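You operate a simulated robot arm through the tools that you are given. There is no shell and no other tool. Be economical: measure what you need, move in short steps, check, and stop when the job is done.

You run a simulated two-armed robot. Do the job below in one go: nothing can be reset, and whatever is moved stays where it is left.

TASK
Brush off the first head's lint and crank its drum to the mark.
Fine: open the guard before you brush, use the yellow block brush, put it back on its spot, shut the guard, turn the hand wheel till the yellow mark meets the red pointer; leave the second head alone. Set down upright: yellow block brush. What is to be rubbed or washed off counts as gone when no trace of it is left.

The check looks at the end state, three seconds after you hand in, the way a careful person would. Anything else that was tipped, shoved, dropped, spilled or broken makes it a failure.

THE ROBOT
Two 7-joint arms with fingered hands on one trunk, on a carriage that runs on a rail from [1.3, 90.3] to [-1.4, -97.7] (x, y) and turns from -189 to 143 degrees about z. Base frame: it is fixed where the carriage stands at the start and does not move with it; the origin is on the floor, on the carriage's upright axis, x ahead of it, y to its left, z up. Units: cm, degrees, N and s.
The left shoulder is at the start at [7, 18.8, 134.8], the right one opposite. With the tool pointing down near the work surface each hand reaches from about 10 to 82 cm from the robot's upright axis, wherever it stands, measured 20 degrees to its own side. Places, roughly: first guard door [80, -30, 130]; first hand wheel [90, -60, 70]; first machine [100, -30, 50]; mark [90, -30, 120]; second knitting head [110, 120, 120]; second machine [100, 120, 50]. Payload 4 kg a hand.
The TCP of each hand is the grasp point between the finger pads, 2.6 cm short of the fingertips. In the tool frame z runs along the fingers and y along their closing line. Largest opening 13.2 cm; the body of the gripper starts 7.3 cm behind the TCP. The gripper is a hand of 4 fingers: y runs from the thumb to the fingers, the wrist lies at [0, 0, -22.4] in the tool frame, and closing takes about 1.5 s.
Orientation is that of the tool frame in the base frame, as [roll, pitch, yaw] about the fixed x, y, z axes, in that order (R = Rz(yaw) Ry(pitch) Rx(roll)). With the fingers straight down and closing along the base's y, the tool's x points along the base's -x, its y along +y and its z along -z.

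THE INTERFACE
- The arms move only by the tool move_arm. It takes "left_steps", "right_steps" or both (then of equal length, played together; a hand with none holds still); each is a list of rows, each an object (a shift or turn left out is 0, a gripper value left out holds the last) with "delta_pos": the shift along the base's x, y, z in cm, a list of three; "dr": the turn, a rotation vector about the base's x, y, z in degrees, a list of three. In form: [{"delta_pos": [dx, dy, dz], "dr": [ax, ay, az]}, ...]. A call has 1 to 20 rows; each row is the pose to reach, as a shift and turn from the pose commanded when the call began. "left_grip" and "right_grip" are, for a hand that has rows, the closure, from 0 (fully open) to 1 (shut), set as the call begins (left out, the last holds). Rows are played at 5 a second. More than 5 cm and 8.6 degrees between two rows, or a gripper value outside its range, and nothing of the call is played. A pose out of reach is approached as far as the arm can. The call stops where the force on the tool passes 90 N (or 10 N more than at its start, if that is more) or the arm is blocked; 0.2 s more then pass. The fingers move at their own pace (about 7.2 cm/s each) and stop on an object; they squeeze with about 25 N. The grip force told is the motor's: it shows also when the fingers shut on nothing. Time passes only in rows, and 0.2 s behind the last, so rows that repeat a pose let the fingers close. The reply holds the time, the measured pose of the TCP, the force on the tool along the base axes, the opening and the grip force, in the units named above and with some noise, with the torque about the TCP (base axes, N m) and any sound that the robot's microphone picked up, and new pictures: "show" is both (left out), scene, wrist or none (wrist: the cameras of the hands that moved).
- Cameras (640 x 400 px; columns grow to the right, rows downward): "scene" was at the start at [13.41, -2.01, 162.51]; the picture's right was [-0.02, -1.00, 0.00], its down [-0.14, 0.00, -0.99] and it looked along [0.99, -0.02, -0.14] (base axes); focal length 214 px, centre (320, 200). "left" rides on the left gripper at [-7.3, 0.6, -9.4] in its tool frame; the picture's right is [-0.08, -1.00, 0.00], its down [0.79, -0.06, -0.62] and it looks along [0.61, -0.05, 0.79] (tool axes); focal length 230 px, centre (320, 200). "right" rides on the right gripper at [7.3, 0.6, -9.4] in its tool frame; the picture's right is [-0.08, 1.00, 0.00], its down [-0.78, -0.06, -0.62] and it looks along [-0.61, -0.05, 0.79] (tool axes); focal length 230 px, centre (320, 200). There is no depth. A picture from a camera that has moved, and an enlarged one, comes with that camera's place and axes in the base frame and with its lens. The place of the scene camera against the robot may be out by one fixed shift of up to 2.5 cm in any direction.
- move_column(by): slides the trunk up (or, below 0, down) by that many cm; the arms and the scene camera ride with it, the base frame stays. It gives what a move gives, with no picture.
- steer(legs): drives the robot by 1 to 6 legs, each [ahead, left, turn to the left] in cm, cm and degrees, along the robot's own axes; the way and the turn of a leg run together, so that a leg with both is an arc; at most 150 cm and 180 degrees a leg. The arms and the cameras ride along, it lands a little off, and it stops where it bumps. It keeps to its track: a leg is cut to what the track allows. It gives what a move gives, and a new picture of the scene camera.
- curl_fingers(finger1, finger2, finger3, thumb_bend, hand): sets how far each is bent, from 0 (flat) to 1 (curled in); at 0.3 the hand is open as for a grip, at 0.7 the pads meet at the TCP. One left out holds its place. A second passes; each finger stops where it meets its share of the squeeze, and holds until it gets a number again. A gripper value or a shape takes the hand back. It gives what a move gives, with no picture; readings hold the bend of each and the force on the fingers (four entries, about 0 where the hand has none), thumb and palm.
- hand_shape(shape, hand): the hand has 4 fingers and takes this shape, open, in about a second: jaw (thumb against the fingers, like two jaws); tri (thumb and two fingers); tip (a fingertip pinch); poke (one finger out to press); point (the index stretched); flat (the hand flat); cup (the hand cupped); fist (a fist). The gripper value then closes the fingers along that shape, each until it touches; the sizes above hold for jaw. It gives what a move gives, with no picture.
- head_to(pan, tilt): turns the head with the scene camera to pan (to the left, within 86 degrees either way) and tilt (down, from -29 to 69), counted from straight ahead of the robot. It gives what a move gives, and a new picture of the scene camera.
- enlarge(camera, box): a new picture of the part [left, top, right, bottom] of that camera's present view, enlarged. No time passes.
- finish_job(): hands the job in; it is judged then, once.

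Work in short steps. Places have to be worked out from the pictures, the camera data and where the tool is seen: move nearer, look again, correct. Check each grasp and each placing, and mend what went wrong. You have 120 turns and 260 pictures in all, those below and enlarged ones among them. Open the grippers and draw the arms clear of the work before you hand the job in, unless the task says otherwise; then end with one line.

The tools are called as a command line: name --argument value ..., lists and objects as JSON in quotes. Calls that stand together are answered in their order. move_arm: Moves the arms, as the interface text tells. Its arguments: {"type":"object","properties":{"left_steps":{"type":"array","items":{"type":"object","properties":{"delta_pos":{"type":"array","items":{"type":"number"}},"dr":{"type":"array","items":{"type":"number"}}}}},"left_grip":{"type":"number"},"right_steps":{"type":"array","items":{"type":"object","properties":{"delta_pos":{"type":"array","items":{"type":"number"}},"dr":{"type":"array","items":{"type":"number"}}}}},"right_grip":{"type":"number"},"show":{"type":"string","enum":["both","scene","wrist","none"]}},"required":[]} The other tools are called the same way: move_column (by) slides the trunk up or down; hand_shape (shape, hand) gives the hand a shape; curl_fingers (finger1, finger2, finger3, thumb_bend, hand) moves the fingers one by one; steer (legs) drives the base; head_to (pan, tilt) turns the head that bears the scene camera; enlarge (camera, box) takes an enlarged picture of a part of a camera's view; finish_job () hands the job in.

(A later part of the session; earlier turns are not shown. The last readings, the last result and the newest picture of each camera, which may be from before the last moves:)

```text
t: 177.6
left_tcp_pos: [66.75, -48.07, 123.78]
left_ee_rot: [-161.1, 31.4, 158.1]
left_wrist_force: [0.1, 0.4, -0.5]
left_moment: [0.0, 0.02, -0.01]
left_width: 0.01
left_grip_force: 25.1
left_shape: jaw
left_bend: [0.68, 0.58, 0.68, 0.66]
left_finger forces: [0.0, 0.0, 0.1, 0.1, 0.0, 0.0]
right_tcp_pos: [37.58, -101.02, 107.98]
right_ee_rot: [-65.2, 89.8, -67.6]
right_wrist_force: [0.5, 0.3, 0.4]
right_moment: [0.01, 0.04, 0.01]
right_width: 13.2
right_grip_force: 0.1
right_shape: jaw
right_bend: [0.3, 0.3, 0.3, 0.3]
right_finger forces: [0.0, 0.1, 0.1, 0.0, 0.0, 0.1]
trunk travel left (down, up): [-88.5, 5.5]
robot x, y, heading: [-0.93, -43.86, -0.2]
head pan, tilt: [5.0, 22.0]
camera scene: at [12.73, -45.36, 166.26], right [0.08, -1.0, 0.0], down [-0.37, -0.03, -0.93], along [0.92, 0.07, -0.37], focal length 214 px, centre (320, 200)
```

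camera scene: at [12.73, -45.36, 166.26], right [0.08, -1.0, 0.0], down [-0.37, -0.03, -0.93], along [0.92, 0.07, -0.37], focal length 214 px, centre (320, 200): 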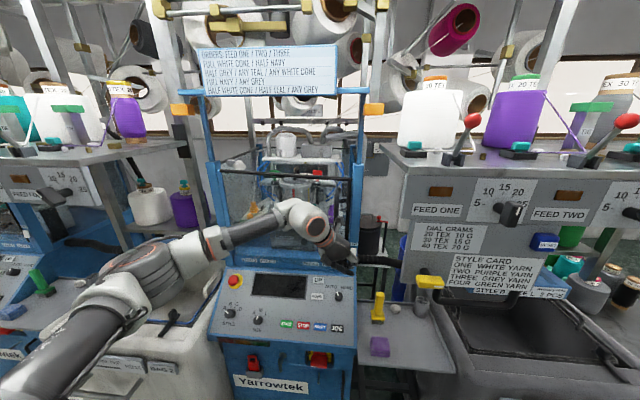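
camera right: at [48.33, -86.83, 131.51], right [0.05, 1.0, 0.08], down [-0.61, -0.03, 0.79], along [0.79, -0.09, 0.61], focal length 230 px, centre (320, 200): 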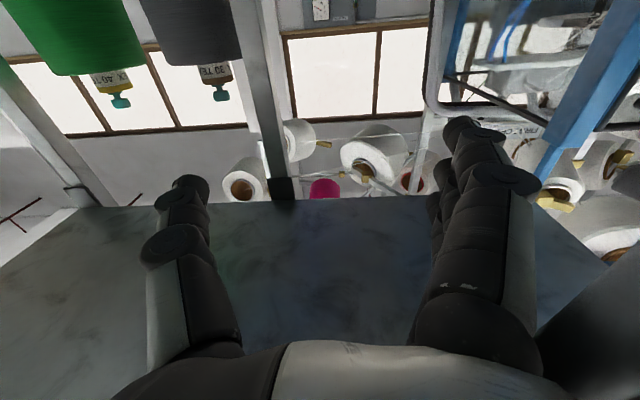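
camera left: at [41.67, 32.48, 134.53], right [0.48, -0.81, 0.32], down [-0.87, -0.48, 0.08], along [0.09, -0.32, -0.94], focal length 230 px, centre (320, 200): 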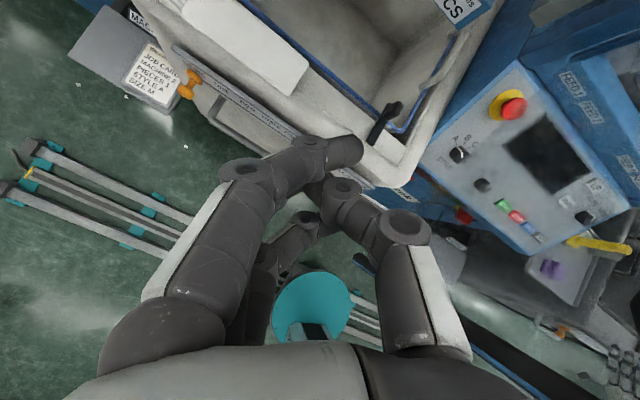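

Now the final push: shift to y≈-40 and advance until the door is seated.

move_arm --left_steps '[{"delta_pos": [0, 4, 1]}, {"delta_pos": [1, 8, 1]}, {"delta_pos": [4, 8, 1]}, {"delta_pos": [7, 8, 1]}, {"delta_pos": [9, 8, 1]}, {"delta_pos": [11, 8, 1]}, {"delta_pos": [12.5, 8, 1]}, {"delta_pos": [14, 8, 1]}, {"delta_pos": [15.5, 8, 1]}, {"delta_pos": [17, 8, 1]}]' --show "scene"

enlarge --camera "scene" --box '[200, 130, 392, 250]'

```text
t: 179.5
left_tcp_pos: [79.59, -39.7, 125.01]
left_ee_rot: [-161.6, 31.0, 156.8]
left_wrist_force: [-56.4, 5.6, 1.9]
left_moment: [-0.62, -7.49, 1.91]
left_width: 0.0
left_grip_force: 25.0
left_shape: jaw
left_bend: [0.68, 0.58, 0.68, 0.66]
left_finger forces: [0.0, 0.1, 0.0, 0.1, 0.0, 0.0]
right_tcp_pos: [36.7, -100.71, 108.55]
right_ee_rot: [-28.4, 89.0, -30.5]
right_wrist_force: [-0.1, 0.1, 0.5]
right_moment: [-0.03, -0.02, -0.03]
right_width: 13.19
right_grip_force: 0.0
right_shape: jaw
right_bend: [0.3, 0.3, 0.3, 0.3]
right_finger forces: [0.1, 0.0, 0.0, 0.1, 0.1, 0.0]
trunk travel left (down, up): [-88.5, 5.5]
robot x, y, heading: [-0.89, -44.08, -0.3]
head pan, tilt: [5.0, 22.0]
stopped in row 9 (left hand): the force on the tool passed its limit at 104 N (the readings are from after the stop); the commanded pose is now the measured one
camera scene: at [10.91, -44.87, 166.46], right [0.08, -1.0, 0.0], down [-0.36, -0.03, -0.93], along [0.93, 0.08, -0.36], focal length 214 px, centre (320, 200)
```

scene: 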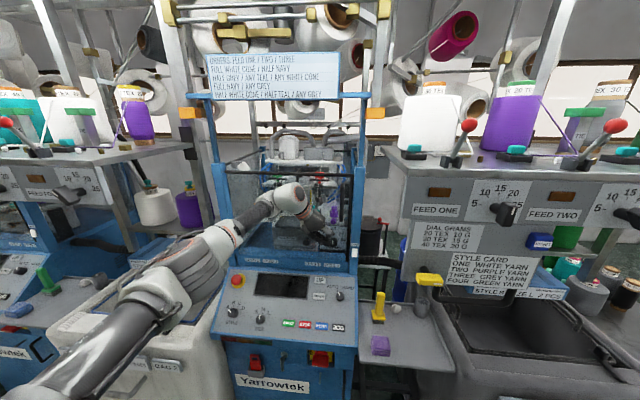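

```text
3.33 times, centred on (296, 190) of scene
camera zoom: at [10.91, -44.87, 166.46], right [0.08, -1.0, 0.0], down [-0.36, -0.03, -0.93], along [0.93, 0.08, -0.36], focal length 715 px, centre (400, 233)
```

zoom: 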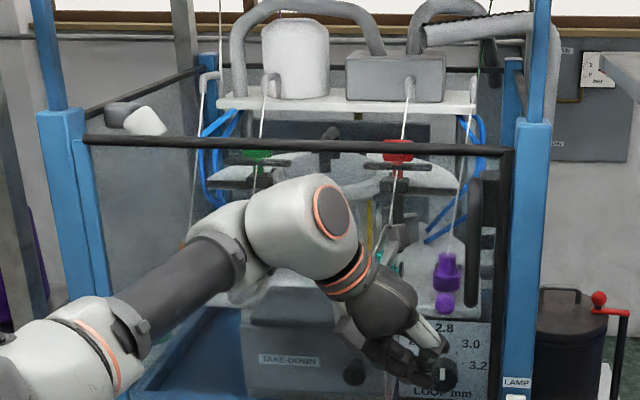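

The guard is shut and seated (104 N resistance). I withdraw the left hand and then look for the hand wheel on the machine's right side.

move_arm --left_steps '[{"delta_pos": [-4, 0, 0]}, {"delta_pos": [-8, 0, 0]}, {"delta_pos": [-12, 1, 0]}, {"delta_pos": [-16, 2, 0]}, {"delta_pos": [-20, 4, 0]}, {"delta_pos": [-24, 6, 0]}, {"delta_pos": [-28, 8, 0]}]' --left_grip 0.3 --show "none"

head_to --pan -22 --tilt 45

enlarge --camera "scene" --box '[200, 40, 392, 160]'

```text
t: 181.1
left_tcp_pos: [52.86, -31.66, 124.02]
left_ee_rot: [-161.3, 30.5, 157.4]
left_wrist_force: [-0.9, 0.0, -0.7]
left_moment: [0.03, 0.01, -0.01]
left_width: 9.25
left_grip_force: 0.1
left_shape: jaw
left_bend: [0.67, 0.68, 0.67, 0.64]
left_finger forces: [0.0, 0.1, 0.1, 0.1, 0.0, 0.0]
right_tcp_pos: [37.42, -100.71, 108.05]
right_ee_rot: [-61.8, 89.5, -64.2]
right_wrist_force: [0.4, 0.0, 1.0]
right_moment: [0.01, 0.0, 0.0]
right_width: 13.18
right_grip_force: 0.0
right_shape: jaw
right_bend: [0.3, 0.3, 0.3, 0.3]
right_finger forces: [0.0, 0.0, 0.1, 0.0, 0.0, 0.0]
trunk travel left (down, up): [-88.5, 5.5]
robot x, y, heading: [-0.54, -44.2, -0.5]
head pan, tilt: [5.0, 22.0]
```

```text
t: 182.0
left_tcp_pos: [53.07, -31.92, 123.97]
left_ee_rot: [-161.4, 30.3, 157.4]
left_wrist_force: [0.0, 0.0, -0.4]
left_moment: [-0.01, 0.0, 0.0]
left_width: 9.2
left_grip_force: 0.0
left_shape: jaw
left_bend: [0.67, 0.68, 0.67, 0.64]
left_finger forces: [0.1, 0.1, 0.0, 0.0, 0.0, 0.1]
right_tcp_pos: [37.72, -100.91, 108.01]
right_ee_rot: [-72.5, 89.5, -74.9]
right_wrist_force: [0.2, 0.1, -0.5]
right_moment: [0.01, 0.0, -0.02]
right_width: 13.23
right_grip_force: 0.0
right_shape: jaw
right_bend: [0.3, 0.3, 0.3, 0.3]
right_finger forces: [0.0, 0.0, 0.0, 0.1, 0.1, 0.1]
trunk travel left (down, up): [-88.5, 5.5]
robot x, y, heading: [-0.72, -43.94, -0.4]
head pan, tilt: [-22.0, 45.0]
camera scene: at [11.11, -49.1, 162.71], right [-0.38, -0.93, 0.0], down [-0.65, 0.27, -0.71], along [0.65, -0.27, -0.71], focal length 214 px, centre (320, 200)
```

scene: 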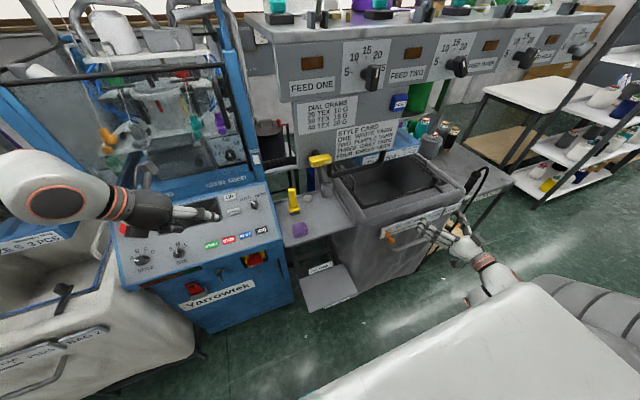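

```text
3.33 times, centred on (296, 100) of scene
camera zoom: at [11.11, -49.1, 162.71], right [-0.38, -0.93, 0.0], down [-0.65, 0.27, -0.71], along [0.65, -0.27, -0.71], focal length 715 px, centre (400, 533)
```

zoom: 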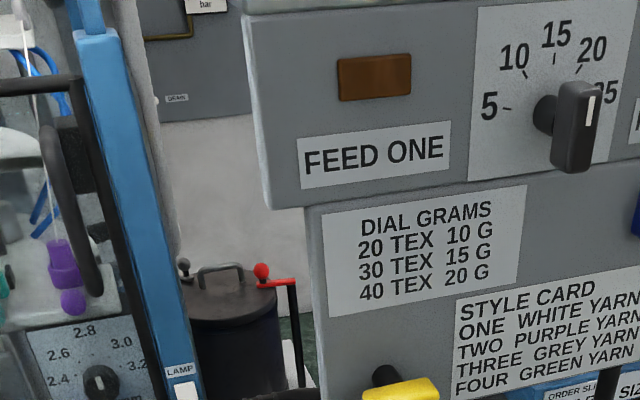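

Turns are limited, so I batch: retract the left hand, drive right, lower the trunk 60 cm, and look under the tray for the wheel.

move_arm --left_steps '[{"delta_pos": [-3, 0, 0]}, {"delta_pos": [-6, 0, 0]}]' --show "none"

steer --legs '[[0, -28, 0]]'

move_column --by -60

head_to --pan 8 --tilt 20

enlarge --camera "scene" --box '[230, 130, 422, 250]'

enlarge --camera "scene" --box '[270, 160, 366, 220]'

```text
t: 182.6
left_tcp_pos: [47.04, -31.97, 124.0]
left_ee_rot: [-161.3, 30.4, 157.4]
left_wrist_force: [-0.3, 0.5, -0.3]
left_moment: [-0.03, -0.02, 0.03]
left_width: 9.23
left_grip_force: 0.1
left_shape: jaw
left_bend: [0.67, 0.68, 0.67, 0.64]
left_finger forces: [0.1, 0.0, 0.0, 0.0, 0.1, 0.0]
right_tcp_pos: [37.7, -100.85, 107.96]
right_ee_rot: [-64.5, 89.6, -66.9]
right_wrist_force: [0.2, -0.8, -0.7]
right_moment: [-0.01, -0.02, -0.02]
right_width: 13.19
right_grip_force: 0.1
right_shape: jaw
right_bend: [0.3, 0.3, 0.3, 0.3]
right_finger forces: [0.0, 0.1, 0.0, 0.1, 0.0, 0.1]
trunk travel left (down, up): [-88.5, 5.5]
robot x, y, heading: [-0.57, -44.08, -0.0]
head pan, tilt: [-22.0, 45.0]
```

```text
t: 184.7
left_tcp_pos: [46.87, -59.17, 124.06]
left_ee_rot: [-161.4, 30.3, 158.4]
left_wrist_force: [0.3, -0.7, -0.2]
left_moment: [0.01, 0.01, 0.0]
left_width: 9.24
left_grip_force: 0.0
left_shape: jaw
left_bend: [0.67, 0.68, 0.67, 0.64]
left_finger forces: [0.0, 0.1, 0.0, 0.0, 0.0, 0.0]
right_tcp_pos: [37.49, -128.48, 108.06]
right_ee_rot: [-66.7, 89.5, -68.8]
right_wrist_force: [-0.2, -0.4, -0.6]
right_moment: [-0.02, -0.01, -0.02]
right_width: 13.18
right_grip_force: 0.1
right_shape: jaw
right_bend: [0.3, 0.3, 0.3, 0.3]
right_finger forces: [0.0, 0.0, 0.0, 0.1, 0.0, 0.0]
trunk travel left (down, up): [-88.5, 5.5]
robot x, y, heading: [-1.1, -71.95, 0.4]
head pan, tilt: [-22.0, 45.0]
stopped in leg 1: the robot was blocked; the commanded pose is now the measured one
camera scene: at [10.56, -76.75, 162.72], right [-0.37, -0.93, 0.0], down [-0.66, 0.26, -0.71], along [0.66, -0.26, -0.71], focal length 214 px, centre (320, 200)
```

scene: 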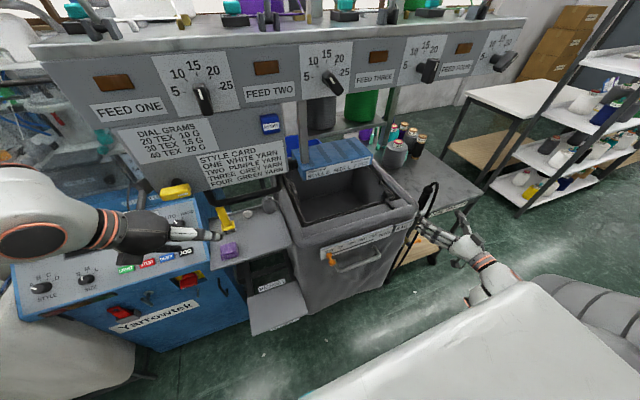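

```text
refused: -60 is not a number from -40 to 40
```

```text
t: 185.6
left_tcp_pos: [46.9, -59.29, 123.94]
left_ee_rot: [-161.3, 30.2, 158.4]
left_wrist_force: [0.6, 0.0, 0.0]
left_moment: [0.02, 0.01, -0.03]
left_width: 9.22
left_grip_force: 0.1
left_shape: jaw
left_bend: [0.67, 0.68, 0.67, 0.64]
left_finger forces: [0.0, 0.0, 0.1, 0.1, 0.1, 0.1]
right_tcp_pos: [37.51, -128.54, 108.01]
right_ee_rot: [-71.9, 89.6, -73.8]
right_wrist_force: [0.6, -0.2, -0.8]
right_moment: [0.02, -0.03, -0.02]
right_width: 13.22
right_grip_force: 0.1
right_shape: jaw
right_bend: [0.3, 0.3, 0.3, 0.3]
right_finger forces: [0.0, 0.0, 0.1, 0.0, 0.0, 0.0]
trunk travel left (down, up): [-88.5, 5.5]
robot x, y, heading: [-1.15, -72.14, 0.4]
head pan, tilt: [8.0, 20.0]
camera scene: at [12.33, -72.42, 166.57], right [0.14, -0.99, 0.0], down [-0.34, -0.05, -0.94], along [0.93, 0.13, -0.34], focal length 214 px, centre (320, 200)
```

scene: 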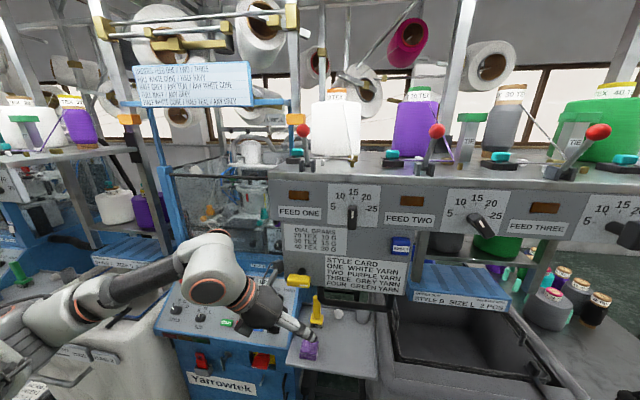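

```text
3.33 times, centred on (326, 190) of scene
camera zoom: at [12.33, -72.42, 166.57], right [0.14, -0.99, 0.0], down [-0.34, -0.05, -0.94], along [0.93, 0.13, -0.34], focal length 715 px, centre (300, 233)
```

zoom: 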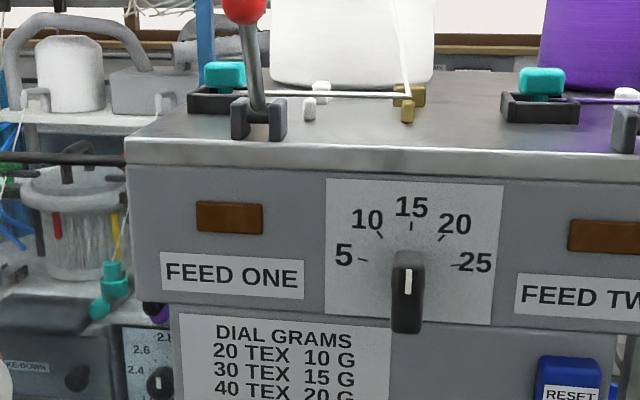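

```text
6.67 times, centred on (318, 190) of scene
camera zoom: at [12.33, -72.42, 166.57], right [0.14, -0.99, 0.0], down [-0.34, -0.05, -0.94], along [0.93, 0.13, -0.34], focal length 1430 px, centre (333, 267)
```

zoom: 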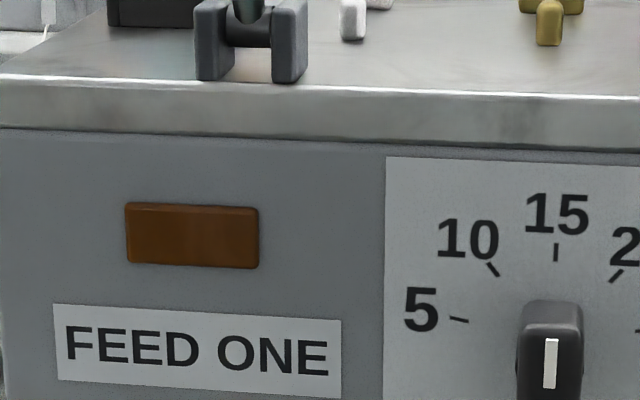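

I move the left hand clear of the panel, then lower the trunk in two steps and look under the tray.

move_arm --left_steps '[{"delta_pos": [0, 4, 0]}, {"delta_pos": [-1, 8, 0]}, {"delta_pos": [-2, 12, 0]}, {"delta_pos": [-3, 16, 0]}]' --show "none"

move_column --by -40

move_column --by -22

head_to --pan 8 --tilt 18

enlarge --camera "scene" --box '[230, 160, 390, 260]'

```text
t: 186.6
left_tcp_pos: [43.46, -42.87, 123.74]
left_ee_rot: [-161.4, 30.5, 158.3]
left_wrist_force: [-0.7, 0.6, 0.5]
left_moment: [-0.01, -0.02, 0.01]
left_width: 9.23
left_grip_force: 0.1
left_shape: jaw
left_bend: [0.67, 0.68, 0.67, 0.64]
left_finger forces: [0.0, 0.0, 0.0, 0.0, 0.0, 0.0]
right_tcp_pos: [37.37, -128.5, 107.98]
right_ee_rot: [-61.8, 89.4, -63.6]
right_wrist_force: [-0.3, 0.3, 0.0]
right_moment: [-0.01, 0.0, -0.01]
right_width: 13.23
right_grip_force: 0.2
right_shape: jaw
right_bend: [0.3, 0.3, 0.3, 0.3]
right_finger forces: [0.1, 0.0, 0.0, 0.0, 0.0, 0.0]
trunk travel left (down, up): [-88.5, 5.5]
robot x, y, heading: [-1.05, -71.9, -0.0]
head pan, tilt: [8.0, 20.0]
```

```text
t: 190.4
left_tcp_pos: [43.77, -43.09, 83.8]
left_ee_rot: [-161.4, 30.2, 158.3]
left_wrist_force: [-0.3, 0.2, 0.3]
left_moment: [0.0, 0.0, 0.03]
left_width: 9.22
left_grip_force: 0.0
left_shape: jaw
left_bend: [0.67, 0.68, 0.67, 0.64]
left_finger forces: [0.0, 0.0, 0.1, 0.0, 0.1, 0.1]
right_tcp_pos: [37.57, -128.48, 68.07]
right_ee_rot: [-70.5, 89.6, -72.6]
right_wrist_force: [0.0, -0.8, 0.2]
right_moment: [-0.02, 0.0, -0.02]
right_width: 13.21
right_grip_force: 0.0
right_shape: jaw
right_bend: [0.3, 0.3, 0.3, 0.3]
right_finger forces: [0.0, 0.1, 0.1, 0.1, 0.1, 0.1]
trunk travel left (down, up): [-48.5, 45.5]
robot x, y, heading: [-1.22, -71.95, -0.2]
head pan, tilt: [8.0, 20.0]
```

```text
t: 192.8
left_tcp_pos: [43.75, -43.07, 61.86]
left_ee_rot: [-161.4, 30.3, 158.3]
left_wrist_force: [0.3, -0.8, 0.2]
left_moment: [0.01, -0.02, 0.01]
left_width: 9.24
left_grip_force: 0.1
left_shape: jaw
left_bend: [0.67, 0.68, 0.67, 0.64]
left_finger forces: [0.0, 0.0, 0.0, 0.0, 0.1, 0.1]
right_tcp_pos: [37.44, -128.53, 45.99]
right_ee_rot: [-70.2, 89.6, -72.2]
right_wrist_force: [-0.6, -0.3, -0.6]
right_moment: [-0.01, 0.01, -0.02]
right_width: 13.19
right_grip_force: 0.1
right_shape: jaw
right_bend: [0.3, 0.3, 0.3, 0.3]
right_finger forces: [0.1, 0.0, 0.0, 0.0, 0.1, 0.0]
trunk travel left (down, up): [-26.5, 67.5]
robot x, y, heading: [-1.37, -71.81, -0.2]
head pan, tilt: [8.0, 20.0]
```

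```text
t: 193.4
left_tcp_pos: [43.79, -43.08, 61.71]
left_ee_rot: [-161.5, 30.2, 158.3]
left_wrist_force: [-0.3, -0.4, -0.2]
left_moment: [-0.01, 0.0, 0.01]
left_width: 9.21
left_grip_force: 0.2
left_shape: jaw
left_bend: [0.67, 0.68, 0.67, 0.64]
left_finger forces: [0.1, 0.1, 0.0, 0.0, 0.0, 0.1]
right_tcp_pos: [37.56, -128.5, 45.93]
right_ee_rot: [-70.5, 89.6, -72.6]
right_wrist_force: [0.4, -0.8, -0.1]
right_moment: [-0.01, -0.03, 0.0]
right_width: 13.2
right_grip_force: 0.1
right_shape: jaw
right_bend: [0.3, 0.3, 0.3, 0.3]
right_finger forces: [0.0, 0.1, 0.1, 0.1, 0.0, 0.1]
trunk travel left (down, up): [-26.5, 67.5]
robot x, y, heading: [-1.3, -72.15, 0.1]
head pan, tilt: [8.0, 18.0]
camera scene: at [12.33, -72.4, 104.91], right [0.14, -0.99, 0.0], down [-0.31, -0.04, -0.95], along [0.94, 0.13, -0.31], focal length 214 px, centre (320, 200)
```

scene: 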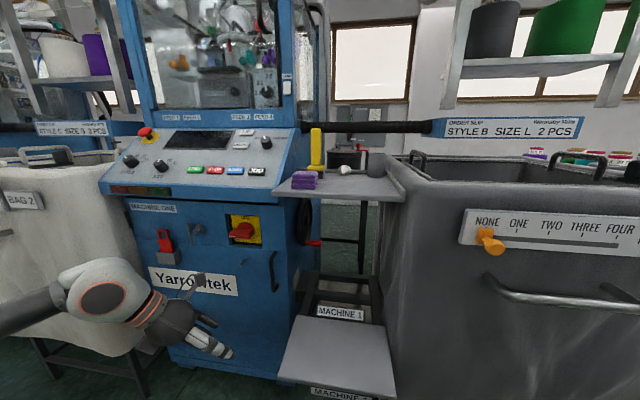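

```text
4.00 times, centred on (310, 210) of scene
camera zoom: at [12.33, -72.4, 104.91], right [0.14, -0.99, 0.0], down [-0.31, -0.04, -0.95], along [0.94, 0.13, -0.31], focal length 858 px, centre (360, 160)
```

zoom: 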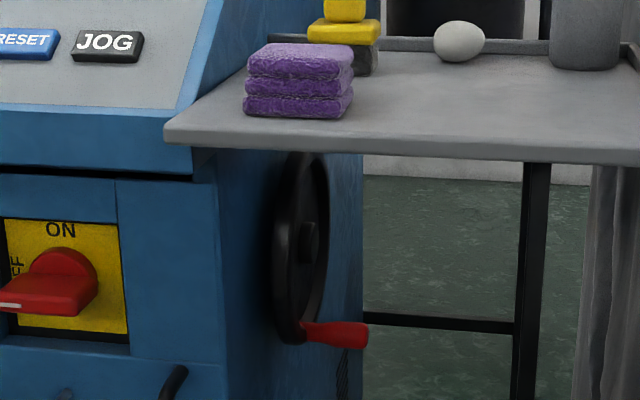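

The hand wheel is a vertical ring on the machine's right side (centre ≈[86,-56,72], radius ≈8.5) with a red crank peg at the bottom, ≈[84,-57…-63,63.5]. I tuck the left hand, drive left, roll the right hand 90° and bring it to a pre-grasp in front of the peg.

move_arm --left_steps '[{"delta_pos": [0, -4.5, 0]}, {"delta_pos": [0, -9, 0]}, {"delta_pos": [0, -13.5, 0]}, {"delta_pos": [0, -17, 0]}]' --show "none"

steer --legs '[[0, 44, 0]]'

move_arm --right_steps '[{"delta_pos": [0, 0, 1.6], "dr": [-8.2, 0, 0]}, {"delta_pos": [0, 0, 3.2], "dr": [-16.4, 0, 0]}, {"delta_pos": [0, 0, 4.8], "dr": [-24.6, 0, 0]}, {"delta_pos": [0, 0, 6.4], "dr": [-32.8, 0, 0]}, {"delta_pos": [0, 0, 8], "dr": [-41, 0, 0]}, {"delta_pos": [0, 0, 9.6], "dr": [-49.2, 0, 0]}, {"delta_pos": [1, 0, 11.2], "dr": [-57.4, 0, 0]}, {"delta_pos": [2, 1, 12.8], "dr": [-65.6, 0, 0]}, {"delta_pos": [4, 3, 14.4], "dr": [-73.8, 0, 0]}, {"delta_pos": [7, 5, 16], "dr": [-82, 0, 0]}, {"delta_pos": [10, 8, 17.5], "dr": [-90, 0, 0]}, {"delta_pos": [13, 11, 17.5], "dr": [-90, 0, 0]}, {"delta_pos": [16, 14, 17.5], "dr": [-90, 0, 0]}, {"delta_pos": [19, 17.5, 17.5], "dr": [-90, 0, 0]}, {"delta_pos": [22, 21, 17.5], "dr": [-90, 0, 0]}, {"delta_pos": [25, 24, 17.5], "dr": [-90, 0, 0]}, {"delta_pos": [28.5, 24, 17.5], "dr": [-90, 0, 0]}]' --right_grip 0.4 --show "both"

```text
t: 194.4
left_tcp_pos: [43.85, -60.13, 61.8]
left_ee_rot: [-161.5, 30.2, 158.3]
left_wrist_force: [0.0, -0.4, 0.9]
left_moment: [0.02, -0.02, -0.01]
left_width: 9.22
left_grip_force: 0.0
left_shape: jaw
left_bend: [0.67, 0.68, 0.67, 0.64]
left_finger forces: [0.0, 0.1, 0.1, 0.0, 0.0, 0.0]
right_tcp_pos: [37.79, -128.47, 46.01]
right_ee_rot: [-70.3, 89.6, -72.4]
right_wrist_force: [0.4, 0.6, -0.5]
right_moment: [0.06, 0.01, -0.03]
right_width: 13.2
right_grip_force: 0.0
right_shape: jaw
right_bend: [0.3, 0.3, 0.3, 0.3]
right_finger forces: [0.0, 0.0, 0.0, 0.1, 0.0, 0.0]
trunk travel left (down, up): [-26.5, 67.5]
robot x, y, heading: [-1.31, -71.63, -0.1]
head pan, tilt: [8.0, 18.0]
```

```text
t: 197.0
left_tcp_pos: [44.48, -16.85, 61.72]
left_ee_rot: [-161.5, 30.4, 158.5]
left_wrist_force: [0.0, 0.1, -0.2]
left_moment: [0.03, -0.01, 0.01]
left_width: 9.24
left_grip_force: 0.0
left_shape: jaw
left_bend: [0.67, 0.68, 0.67, 0.64]
left_finger forces: [0.0, 0.1, 0.0, 0.1, 0.0, 0.1]
right_tcp_pos: [38.38, -85.24, 46.02]
right_ee_rot: [-71.3, 89.6, -73.3]
right_wrist_force: [-0.5, -0.1, 0.0]
right_moment: [-0.01, 0.01, 0.01]
right_width: 13.21
right_grip_force: 0.0
right_shape: jaw
right_bend: [0.3, 0.3, 0.3, 0.3]
right_finger forces: [0.0, 0.1, 0.1, 0.0, 0.1, 0.0]
trunk travel left (down, up): [-26.5, 67.5]
robot x, y, heading: [-0.42, -28.77, 0.3]
head pan, tilt: [8.0, 18.0]
camera scene: at [12.97, -29.17, 104.91], right [0.14, -0.99, 0.0], down [-0.31, -0.04, -0.95], along [0.94, 0.14, -0.31], focal length 214 px, centre (320, 200)
```

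scene: 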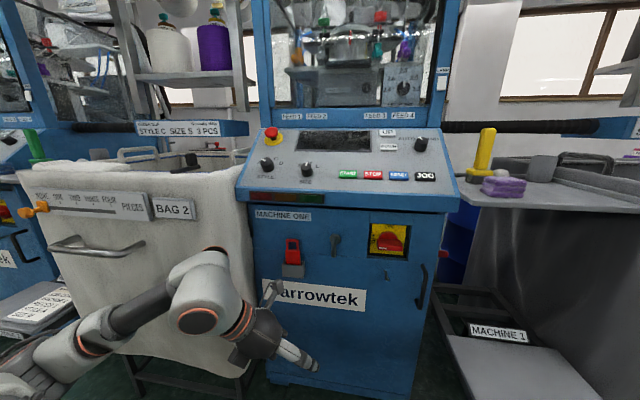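

```text
t: 200.6
left_tcp_pos: [44.57, -16.85, 61.87]
left_ee_rot: [-161.4, 30.3, 158.5]
left_wrist_force: [-0.6, 0.2, -0.9]
left_moment: [-0.01, 0.01, 0.0]
left_width: 9.23
left_grip_force: 0.2
left_shape: jaw
left_bend: [0.67, 0.68, 0.67, 0.64]
left_finger forces: [0.0, 0.0, 0.0, 0.1, 0.0, 0.1]
right_tcp_pos: [66.53, -61.21, 63.5]
right_ee_rot: [-88.1, -0.4, -89.9]
right_wrist_force: [-1.0, -0.9, -1.3]
right_moment: [0.01, -0.02, 0.0]
right_width: 7.98
right_grip_force: 0.0
right_shape: jaw
right_bend: [0.71, 0.71, 0.71, 0.7]
right_finger forces: [0.1, 0.1, 0.0, 0.0, 0.1, 0.0]
trunk travel left (down, up): [-26.5, 67.5]
robot x, y, heading: [-0.69, -28.64, 0.2]
head pan, tilt: [8.0, 18.0]
camera scene: at [12.96, -29.19, 104.91], right [0.14, -0.99, 0.0], down [-0.31, -0.04, -0.95], along [0.94, 0.14, -0.31], focal length 214 px, centre (320, 200)
camera right: at [57.27, -68.61, 62.6], right [0.03, 0.07, -1.0], down [-0.62, 0.78, 0.04], along [0.78, 0.62, 0.07], focal length 230 px, centre (320, 200)
```

scene: 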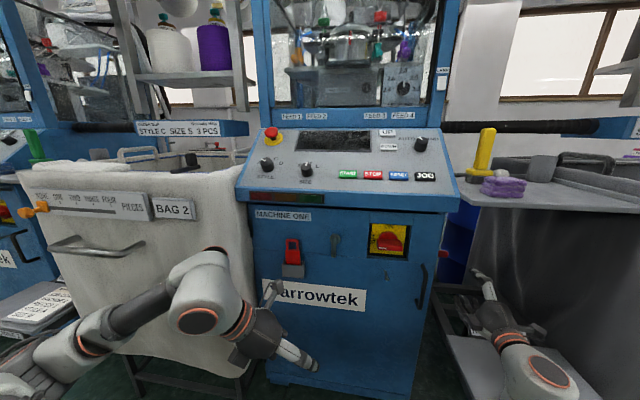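
right: 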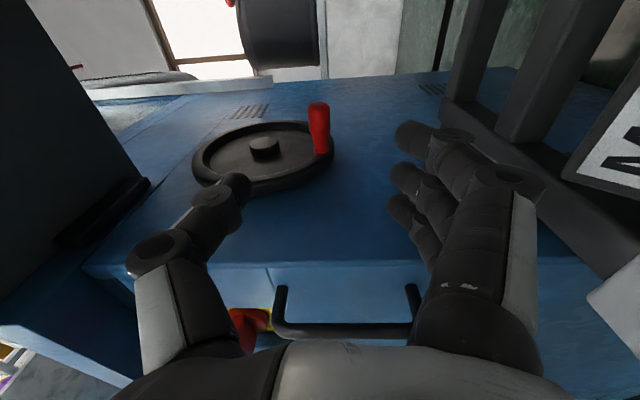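

The peg is straight ahead at ≈[82,-59,64], hub at z≈70.7 (crank radius ≈6.8). I advance, close on the peg, swing it 50° toward the robot, and look at the drum.

move_arm --right_steps '[{"delta_pos": [4, 0.4, 0.3]}, {"delta_pos": [8, 0.4, 0.4]}, {"delta_pos": [12, 0.4, 0.4]}, {"delta_pos": [15, 0.4, 0.4]}]' --right_grip 0.45 --show "wrist"

move_arm --right_steps '[{}, {}, {}, {}, {}, {}, {}, {}]' --right_grip 1 --show "wrist"

head_to --pan 3 --tilt -5

move_arm --right_steps '[{"delta_pos": [-0.6, 0, 0.05]}, {"delta_pos": [-1.2, 0, 0.1]}, {"delta_pos": [-1.8, 0, 0.2]}, {"delta_pos": [-2.3, 0, 0.4]}, {"delta_pos": [-2.9, 0, 0.6]}, {"delta_pos": [-3.4, 0, 0.9]}, {"delta_pos": [-3.9, 0, 1.2]}, {"delta_pos": [-4.4, 0, 1.6]}, {"delta_pos": [-4.8, 0, 2]}, {"delta_pos": [-5.2, 0, 2.4]}]' --show "both"

```text
t: 201.6
left_tcp_pos: [44.44, -16.77, 61.81]
left_ee_rot: [-161.3, 30.3, 158.4]
left_wrist_force: [0.4, 0.8, 0.1]
left_moment: [-0.03, 0.01, -0.03]
left_width: 9.21
left_grip_force: 0.1
left_shape: jaw
left_bend: [0.67, 0.68, 0.67, 0.64]
left_finger forces: [0.0, 0.1, 0.0, 0.0, 0.0, 0.0]
right_tcp_pos: [81.9, -60.78, 64.09]
right_ee_rot: [-88.1, -0.4, -89.8]
right_wrist_force: [0.0, 1.8, 0.1]
right_moment: [0.0, -0.01, -0.02]
right_width: 7.33
right_grip_force: 0.0
right_shape: jaw
right_bend: [0.72, 0.72, 0.72, 0.7]
right_finger forces: [0.0, 0.1, 0.1, 0.0, 0.0, 0.0]
trunk travel left (down, up): [-26.5, 67.5]
robot x, y, heading: [-0.35, -29.33, 0.4]
head pan, tilt: [8.0, 18.0]
camera right: at [72.41, -68.28, 63.15], right [0.03, 0.07, -1.0], down [-0.62, 0.78, 0.04], along [0.78, 0.62, 0.07], focal length 230 px, centre (320, 200)
```

right: 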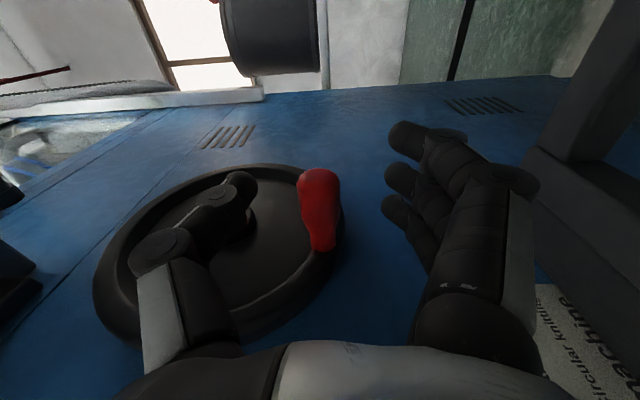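

```text
t: 203.4
left_tcp_pos: [44.53, -16.79, 61.79]
left_ee_rot: [-161.4, 30.2, 158.5]
left_wrist_force: [-0.3, 0.1, 0.3]
left_moment: [-0.02, 0.0, -0.01]
left_width: 9.24
left_grip_force: 0.1
left_shape: jaw
left_bend: [0.67, 0.68, 0.67, 0.64]
left_finger forces: [0.0, 0.0, 0.0, 0.0, 0.0, 0.0]
right_tcp_pos: [81.74, -60.75, 64.01]
right_ee_rot: [-88.1, -0.4, -89.9]
right_wrist_force: [3.4, -3.5, 7.1]
right_moment: [-0.11, -0.06, -0.06]
right_width: 1.1
right_grip_force: 24.8
right_shape: jaw
right_bend: [0.68, 0.72, 0.72, 0.7]
right_finger forces: [0.0, 8.1, 8.3, 0.1, 22.6, 0.0]
trunk travel left (down, up): [-26.5, 67.5]
robot x, y, heading: [-0.46, -28.83, 0.4]
head pan, tilt: [8.0, 18.0]
camera right: at [72.34, -68.3, 63.24], right [0.03, 0.07, -1.0], down [-0.62, 0.78, 0.03], along [0.78, 0.62, 0.07], focal length 230 px, centre (320, 200)
```

right: 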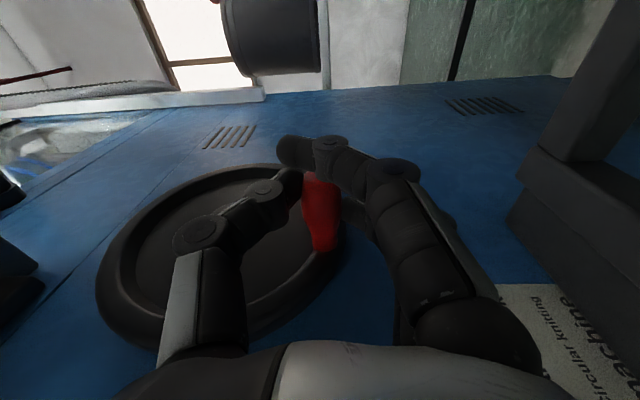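

```text
t: 204.3
left_tcp_pos: [44.44, -16.68, 61.93]
left_ee_rot: [-161.5, 30.3, 158.6]
left_wrist_force: [-0.3, 0.2, -0.2]
left_moment: [-0.01, -0.01, -0.03]
left_width: 9.23
left_grip_force: 0.0
left_shape: jaw
left_bend: [0.67, 0.68, 0.67, 0.64]
left_finger forces: [0.0, 0.0, 0.1, 0.1, 0.0, 0.0]
right_tcp_pos: [81.76, -60.76, 64.03]
right_ee_rot: [-88.0, -0.5, -89.9]
right_wrist_force: [3.3, -3.8, 8.0]
right_moment: [-0.14, -0.07, -0.08]
right_width: 1.08
right_grip_force: 24.9
right_shape: jaw
right_bend: [0.68, 0.72, 0.72, 0.7]
right_finger forces: [0.0, 8.1, 8.2, 0.1, 23.7, 0.0]
trunk travel left (down, up): [-26.5, 67.5]
robot x, y, heading: [-0.59, -28.74, 0.3]
head pan, tilt: [3.0, -5.0]
camera scene: at [12.39, -30.02, 108.59], right [0.06, -1.0, 0.0], down [0.09, 0.0, -1.0], along [0.99, 0.06, 0.09], focal length 214 px, centre (320, 200)
```

scene: 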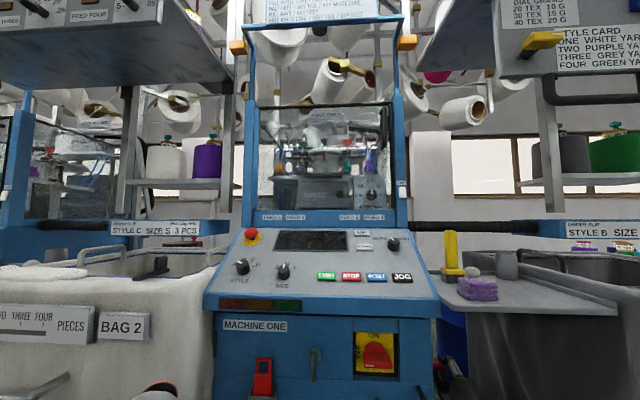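

```text
t: 206.5
left_tcp_pos: [44.56, -16.82, 61.87]
left_ee_rot: [-161.5, 30.3, 158.5]
left_wrist_force: [-0.2, -0.5, 0.6]
left_moment: [0.04, 0.0, 0.01]
left_width: 9.24
left_grip_force: 0.0
left_shape: jaw
left_bend: [0.67, 0.68, 0.67, 0.64]
left_finger forces: [0.0, 0.0, 0.0, 0.1, 0.0, 0.0]
right_tcp_pos: [76.6, -60.88, 66.17]
right_ee_rot: [-88.1, -0.4, -90.0]
right_wrist_force: [0.5, -0.9, 0.1]
right_moment: [0.0, 0.0, 0.03]
right_width: 0.49
right_grip_force: 25.3
right_shape: jaw
right_bend: [0.68, 0.73, 0.74, 0.74]
right_finger forces: [0.0, 0.0, 0.0, 0.1, 0.0, 0.1]
trunk travel left (down, up): [-26.5, 67.5]
robot x, y, heading: [-0.3, -28.42, 0.3]
head pan, tilt: [3.0, -5.0]
camera scene: at [12.46, -30.04, 108.59], right [0.06, -1.0, 0.0], down [0.09, 0.0, -1.0], along [0.99, 0.06, 0.09], focal length 214 px, centre (320, 200)
camera right: at [67.27, -68.23, 65.47], right [0.03, 0.07, -1.0], down [-0.62, 0.78, 0.04], along [0.78, 0.62, 0.07], focal length 230 px, centre (320, 200)
```

scene: 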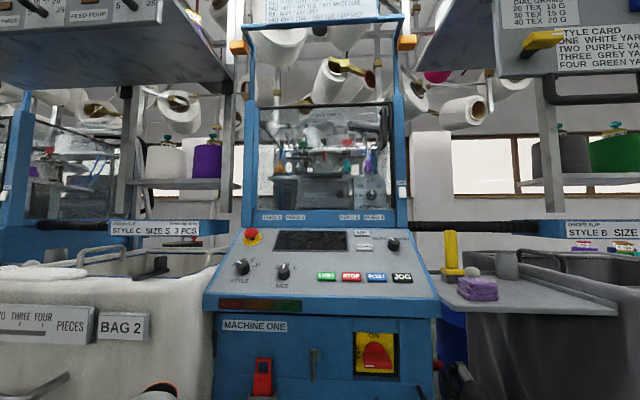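
right: 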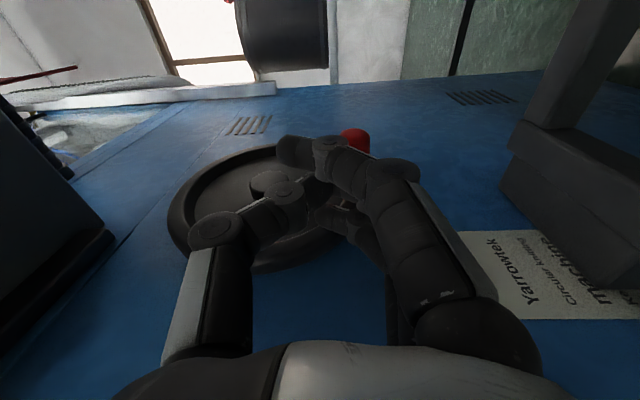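

The fingertips slipped off: the peg is at x≈83.4, deeper than assumed. I reopen, go in 3 cm deeper so the fingers close around behind the peg, and swing 60°.

move_arm --right_steps '[{}, {}, {}, {"delta_pos": [0, 0.4, -1.2]}, {"delta_pos": [0, 0.8, -2.2]}, {"delta_pos": [3, 0.9, -2.2]}, {"delta_pos": [6, 1, -2.2]}, {"delta_pos": [8.4, 1, -2.2]}]' --right_grip 0.42 --show "none"

move_arm --right_steps '[{}, {}, {}, {}, {}, {}, {}, {}]' --right_grip 1 --show "wrist"

enlarge --camera "scene" --box '[280, 110, 376, 170]'

move_arm --right_steps '[{"delta_pos": [-0.6, 0, 0.03]}, {"delta_pos": [-1.2, 0, 0.1]}, {"delta_pos": [-1.8, 0, 0.24]}, {"delta_pos": [-2.4, 0, 0.42]}, {"delta_pos": [-3, 0, 0.65]}, {"delta_pos": [-3.5, 0, 0.94]}, {"delta_pos": [-4, 0, 1.27]}, {"delta_pos": [-4.5, 0, 1.64]}, {"delta_pos": [-4.95, 0, 2.05]}, {"delta_pos": [-5.36, 0, 2.5]}, {"delta_pos": [-5.73, 0, 2.98]}, {"delta_pos": [-6.06, 0, 3.5]}]' --show "wrist"

enlarge --camera "scene" --box '[280, 110, 376, 170]'

```text
t: 208.3
left_tcp_pos: [44.48, -16.82, 61.87]
left_ee_rot: [-161.4, 30.3, 158.4]
left_wrist_force: [-0.8, -0.6, 0.5]
left_moment: [0.01, -0.01, -0.01]
left_width: 9.22
left_grip_force: 0.1
left_shape: jaw
left_bend: [0.67, 0.68, 0.67, 0.64]
left_finger forces: [0.1, 0.0, 0.1, 0.1, 0.0, 0.0]
right_tcp_pos: [85.08, -59.9, 64.04]
right_ee_rot: [-88.0, -0.4, -89.9]
right_wrist_force: [0.0, -0.3, 0.0]
right_moment: [0.01, -0.01, 0.0]
right_width: 7.64
right_grip_force: 0.0
right_shape: jaw
right_bend: [0.71, 0.72, 0.72, 0.7]
right_finger forces: [0.1, 0.1, 0.0, 0.0, 0.0, 0.1]
trunk travel left (down, up): [-26.5, 67.5]
robot x, y, heading: [-0.42, -28.38, 0.1]
head pan, tilt: [3.0, -5.0]
```

```text
t: 210.1
left_tcp_pos: [44.46, -16.83, 61.79]
left_ee_rot: [-161.4, 30.4, 158.6]
left_wrist_force: [-0.3, -1.1, 0.5]
left_moment: [0.04, 0.0, 0.0]
left_width: 9.2
left_grip_force: 0.1
left_shape: jaw
left_bend: [0.67, 0.68, 0.67, 0.64]
left_finger forces: [0.0, 0.0, 0.1, 0.0, 0.0, 0.1]
right_tcp_pos: [85.02, -59.95, 64.2]
right_ee_rot: [-88.1, -0.4, -89.8]
right_wrist_force: [2.4, -0.2, 3.7]
right_moment: [-0.15, 0.02, -0.01]
right_width: 0.0
right_grip_force: 25.0
right_shape: jaw
right_bend: [0.68, 0.6, 0.66, 0.67]
right_finger forces: [0.0, 0.0, 5.5, 0.1, 9.9, 0.0]
trunk travel left (down, up): [-26.5, 67.5]
robot x, y, heading: [-0.47, -28.65, 0.4]
head pan, tilt: [3.0, -5.0]
camera right: at [75.65, -67.26, 63.27], right [0.03, 0.07, -1.0], down [-0.62, 0.78, 0.04], along [0.78, 0.62, 0.07], focal length 230 px, centre (320, 200)
```

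right: 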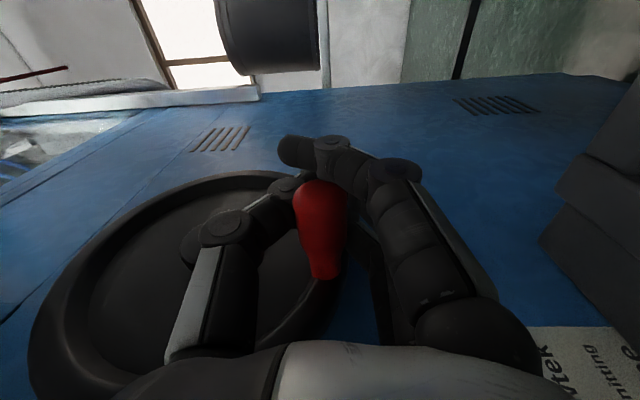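

```text
6.67 times, centred on (328, 140) of scene
camera zoom: at [12.42, -30.01, 108.59], right [0.06, -1.0, 0.0], down [0.09, 0.0, -1.0], along [0.99, 0.06, 0.09], focal length 1430 px, centre (267, 600)
```

zoom: 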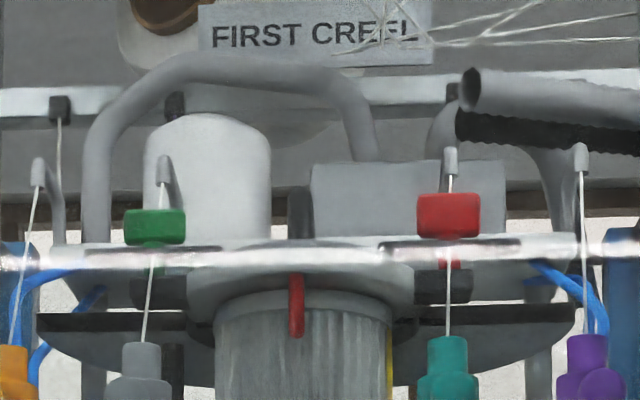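

```text
t: 212.7
left_tcp_pos: [44.54, -16.76, 61.67]
left_ee_rot: [-161.3, 30.2, 158.5]
left_wrist_force: [-0.7, -0.3, 0.1]
left_moment: [-0.02, 0.01, 0.0]
left_width: 9.24
left_grip_force: 0.0
left_shape: jaw
left_bend: [0.67, 0.68, 0.67, 0.64]
left_finger forces: [0.0, 0.0, 0.0, 0.1, 0.0, 0.0]
right_tcp_pos: [79.06, -59.71, 67.53]
right_ee_rot: [-88.2, -0.4, -89.9]
right_wrist_force: [47.1, 0.5, 22.2]
right_moment: [-0.08, 0.38, -0.4]
right_width: 0.0
right_grip_force: 25.3
right_shape: jaw
right_bend: [0.68, 0.62, 0.59, 0.62]
right_finger forces: [0.0, 0.1, 13.5, 0.0, 36.8, 0.0]
trunk travel left (down, up): [-26.5, 67.5]
robot x, y, heading: [-0.45, -28.83, 0.3]
head pan, tilt: [3.0, -5.0]
camera right: at [69.7, -67.19, 66.67], right [0.03, 0.07, -1.0], down [-0.62, 0.78, 0.04], along [0.78, 0.62, 0.07], focal length 230 px, centre (320, 200)
```

right: 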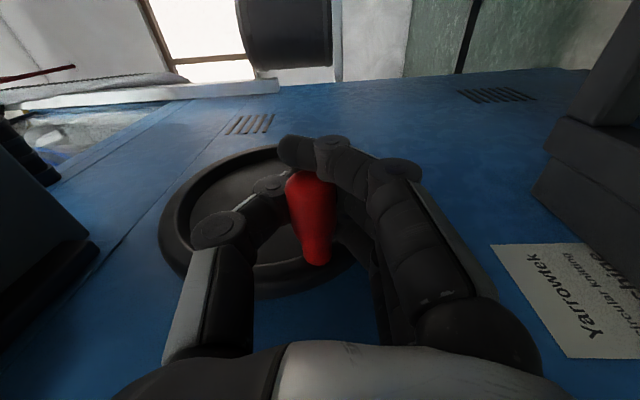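

```text
6.67 times, centred on (328, 140) of scene
camera zoom: at [12.59, -29.91, 108.55], right [0.06, -1.0, 0.0], down [0.09, 0.0, -1.0], along [0.99, 0.06, 0.09], focal length 1430 px, centre (267, 600)
```

zoom: 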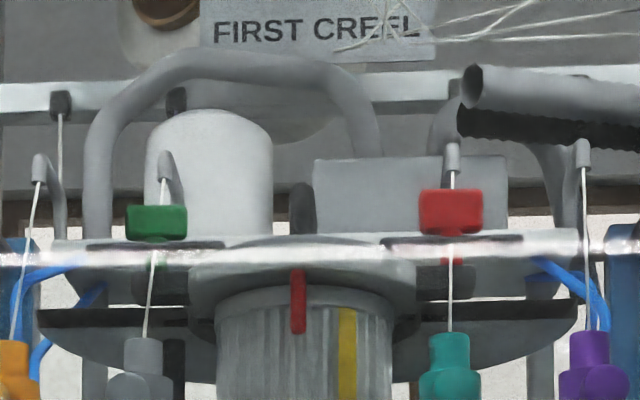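

The peg is caged and the drum follows nearly 1:1: the yellow mark moved from ~82° to ~30°. I turn about 28° further and check.

move_arm --right_steps '[{"delta_pos": [-0.28, 0, 0.54]}, {"delta_pos": [-0.52, 0, 1.1]}, {"delta_pos": [-0.7, 0, 1.69]}, {"delta_pos": [-0.84, 0, 2.28]}, {"delta_pos": [-0.91, 0, 2.89]}, {"delta_pos": [-0.93, 0, 3.26]}, {"delta_pos": [-0.93, 0, 3.26]}]' --show "none"

enlarge --camera "scene" --box '[300, 140, 348, 170]'

```text
t: 214.3
left_tcp_pos: [44.63, -16.74, 61.62]
left_ee_rot: [-161.3, 30.2, 158.5]
left_wrist_force: [0.5, 0.3, 0.6]
left_moment: [0.01, 0.01, 0.01]
left_width: 9.23
left_grip_force: 0.0
left_shape: jaw
left_bend: [0.67, 0.68, 0.67, 0.64]
left_finger forces: [0.1, 0.1, 0.1, 0.0, 0.1, 0.0]
right_tcp_pos: [78.2, -59.7, 70.69]
right_ee_rot: [-88.4, -0.4, -89.9]
right_wrist_force: [19.4, 1.6, -1.4]
right_moment: [-0.25, 0.26, -0.06]
right_width: 0.0
right_grip_force: 24.9
right_shape: jaw
right_bend: [0.68, 0.62, 0.61, 0.65]
right_finger forces: [0.8, 0.0, 9.1, 0.1, 7.0, 0.1]
trunk travel left (down, up): [-26.5, 67.5]
robot x, y, heading: [-0.28, -28.67, 0.2]
head pan, tilt: [3.0, -5.0]
```

```text
13.33 times, centred on (324, 155) of scene
camera zoom: at [12.65, -30.02, 108.55], right [0.06, -1.0, 0.0], down [0.09, 0.0, -1.0], along [0.99, 0.06, 0.09], focal length 2860 px, centre (267, 800)
```

zoom: 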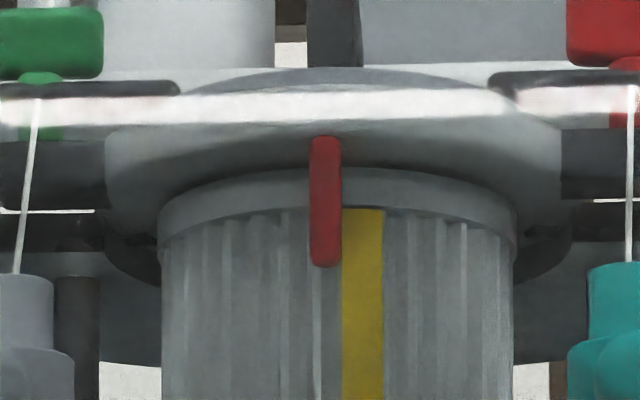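

Just ~12° to go. I move on along the arc by that amount.

move_arm --right_steps '[{"delta_pos": [0.02, 0, 0.4]}, {"delta_pos": [0.05, 0, 0.8]}, {"delta_pos": [0.08, 0, 1.2]}, {"delta_pos": [0.1, 0, 1.45]}, {"delta_pos": [0.1, 0, 1.45]}]' --show "none"

enlarge --camera "scene" --box '[300, 140, 348, 170]'

```text
t: 215.5
left_tcp_pos: [44.62, -16.75, 61.75]
left_ee_rot: [-161.4, 30.3, 158.5]
left_wrist_force: [0.2, 0.4, -0.1]
left_moment: [0.0, -0.01, 0.02]
left_width: 9.24
left_grip_force: 0.0
left_shape: jaw
left_bend: [0.67, 0.68, 0.67, 0.64]
left_finger forces: [0.0, 0.0, 0.0, 0.0, 0.0, 0.0]
right_tcp_pos: [78.44, -59.67, 72.22]
right_ee_rot: [-88.2, -0.4, -89.9]
right_wrist_force: [11.1, -0.6, -3.5]
right_moment: [-0.23, 0.13, -0.06]
right_width: 0.01
right_grip_force: 25.7
right_shape: jaw
right_bend: [0.68, 0.62, 0.63, 0.66]
right_finger forces: [0.7, 0.0, 8.3, 0.0, 6.9, 0.0]
trunk travel left (down, up): [-26.5, 67.5]
robot x, y, heading: [-0.63, -28.71, 0.3]
head pan, tilt: [3.0, -5.0]
```

```text
13.33 times, centred on (324, 155) of scene
camera zoom: at [12.6, -30.06, 108.56], right [0.06, -1.0, 0.0], down [0.09, 0.01, -1.0], along [0.99, 0.06, 0.09], focal length 2860 px, centre (267, 800)
```

zoom: 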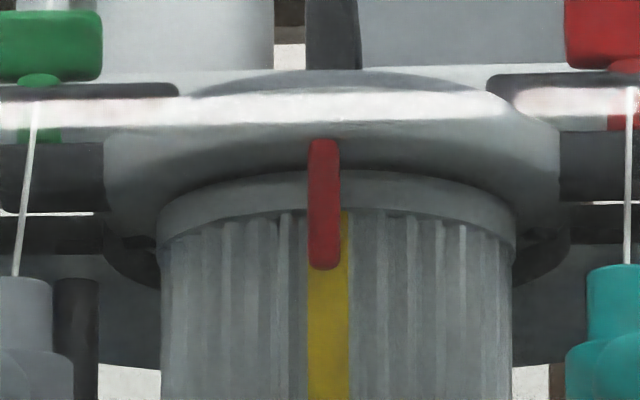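

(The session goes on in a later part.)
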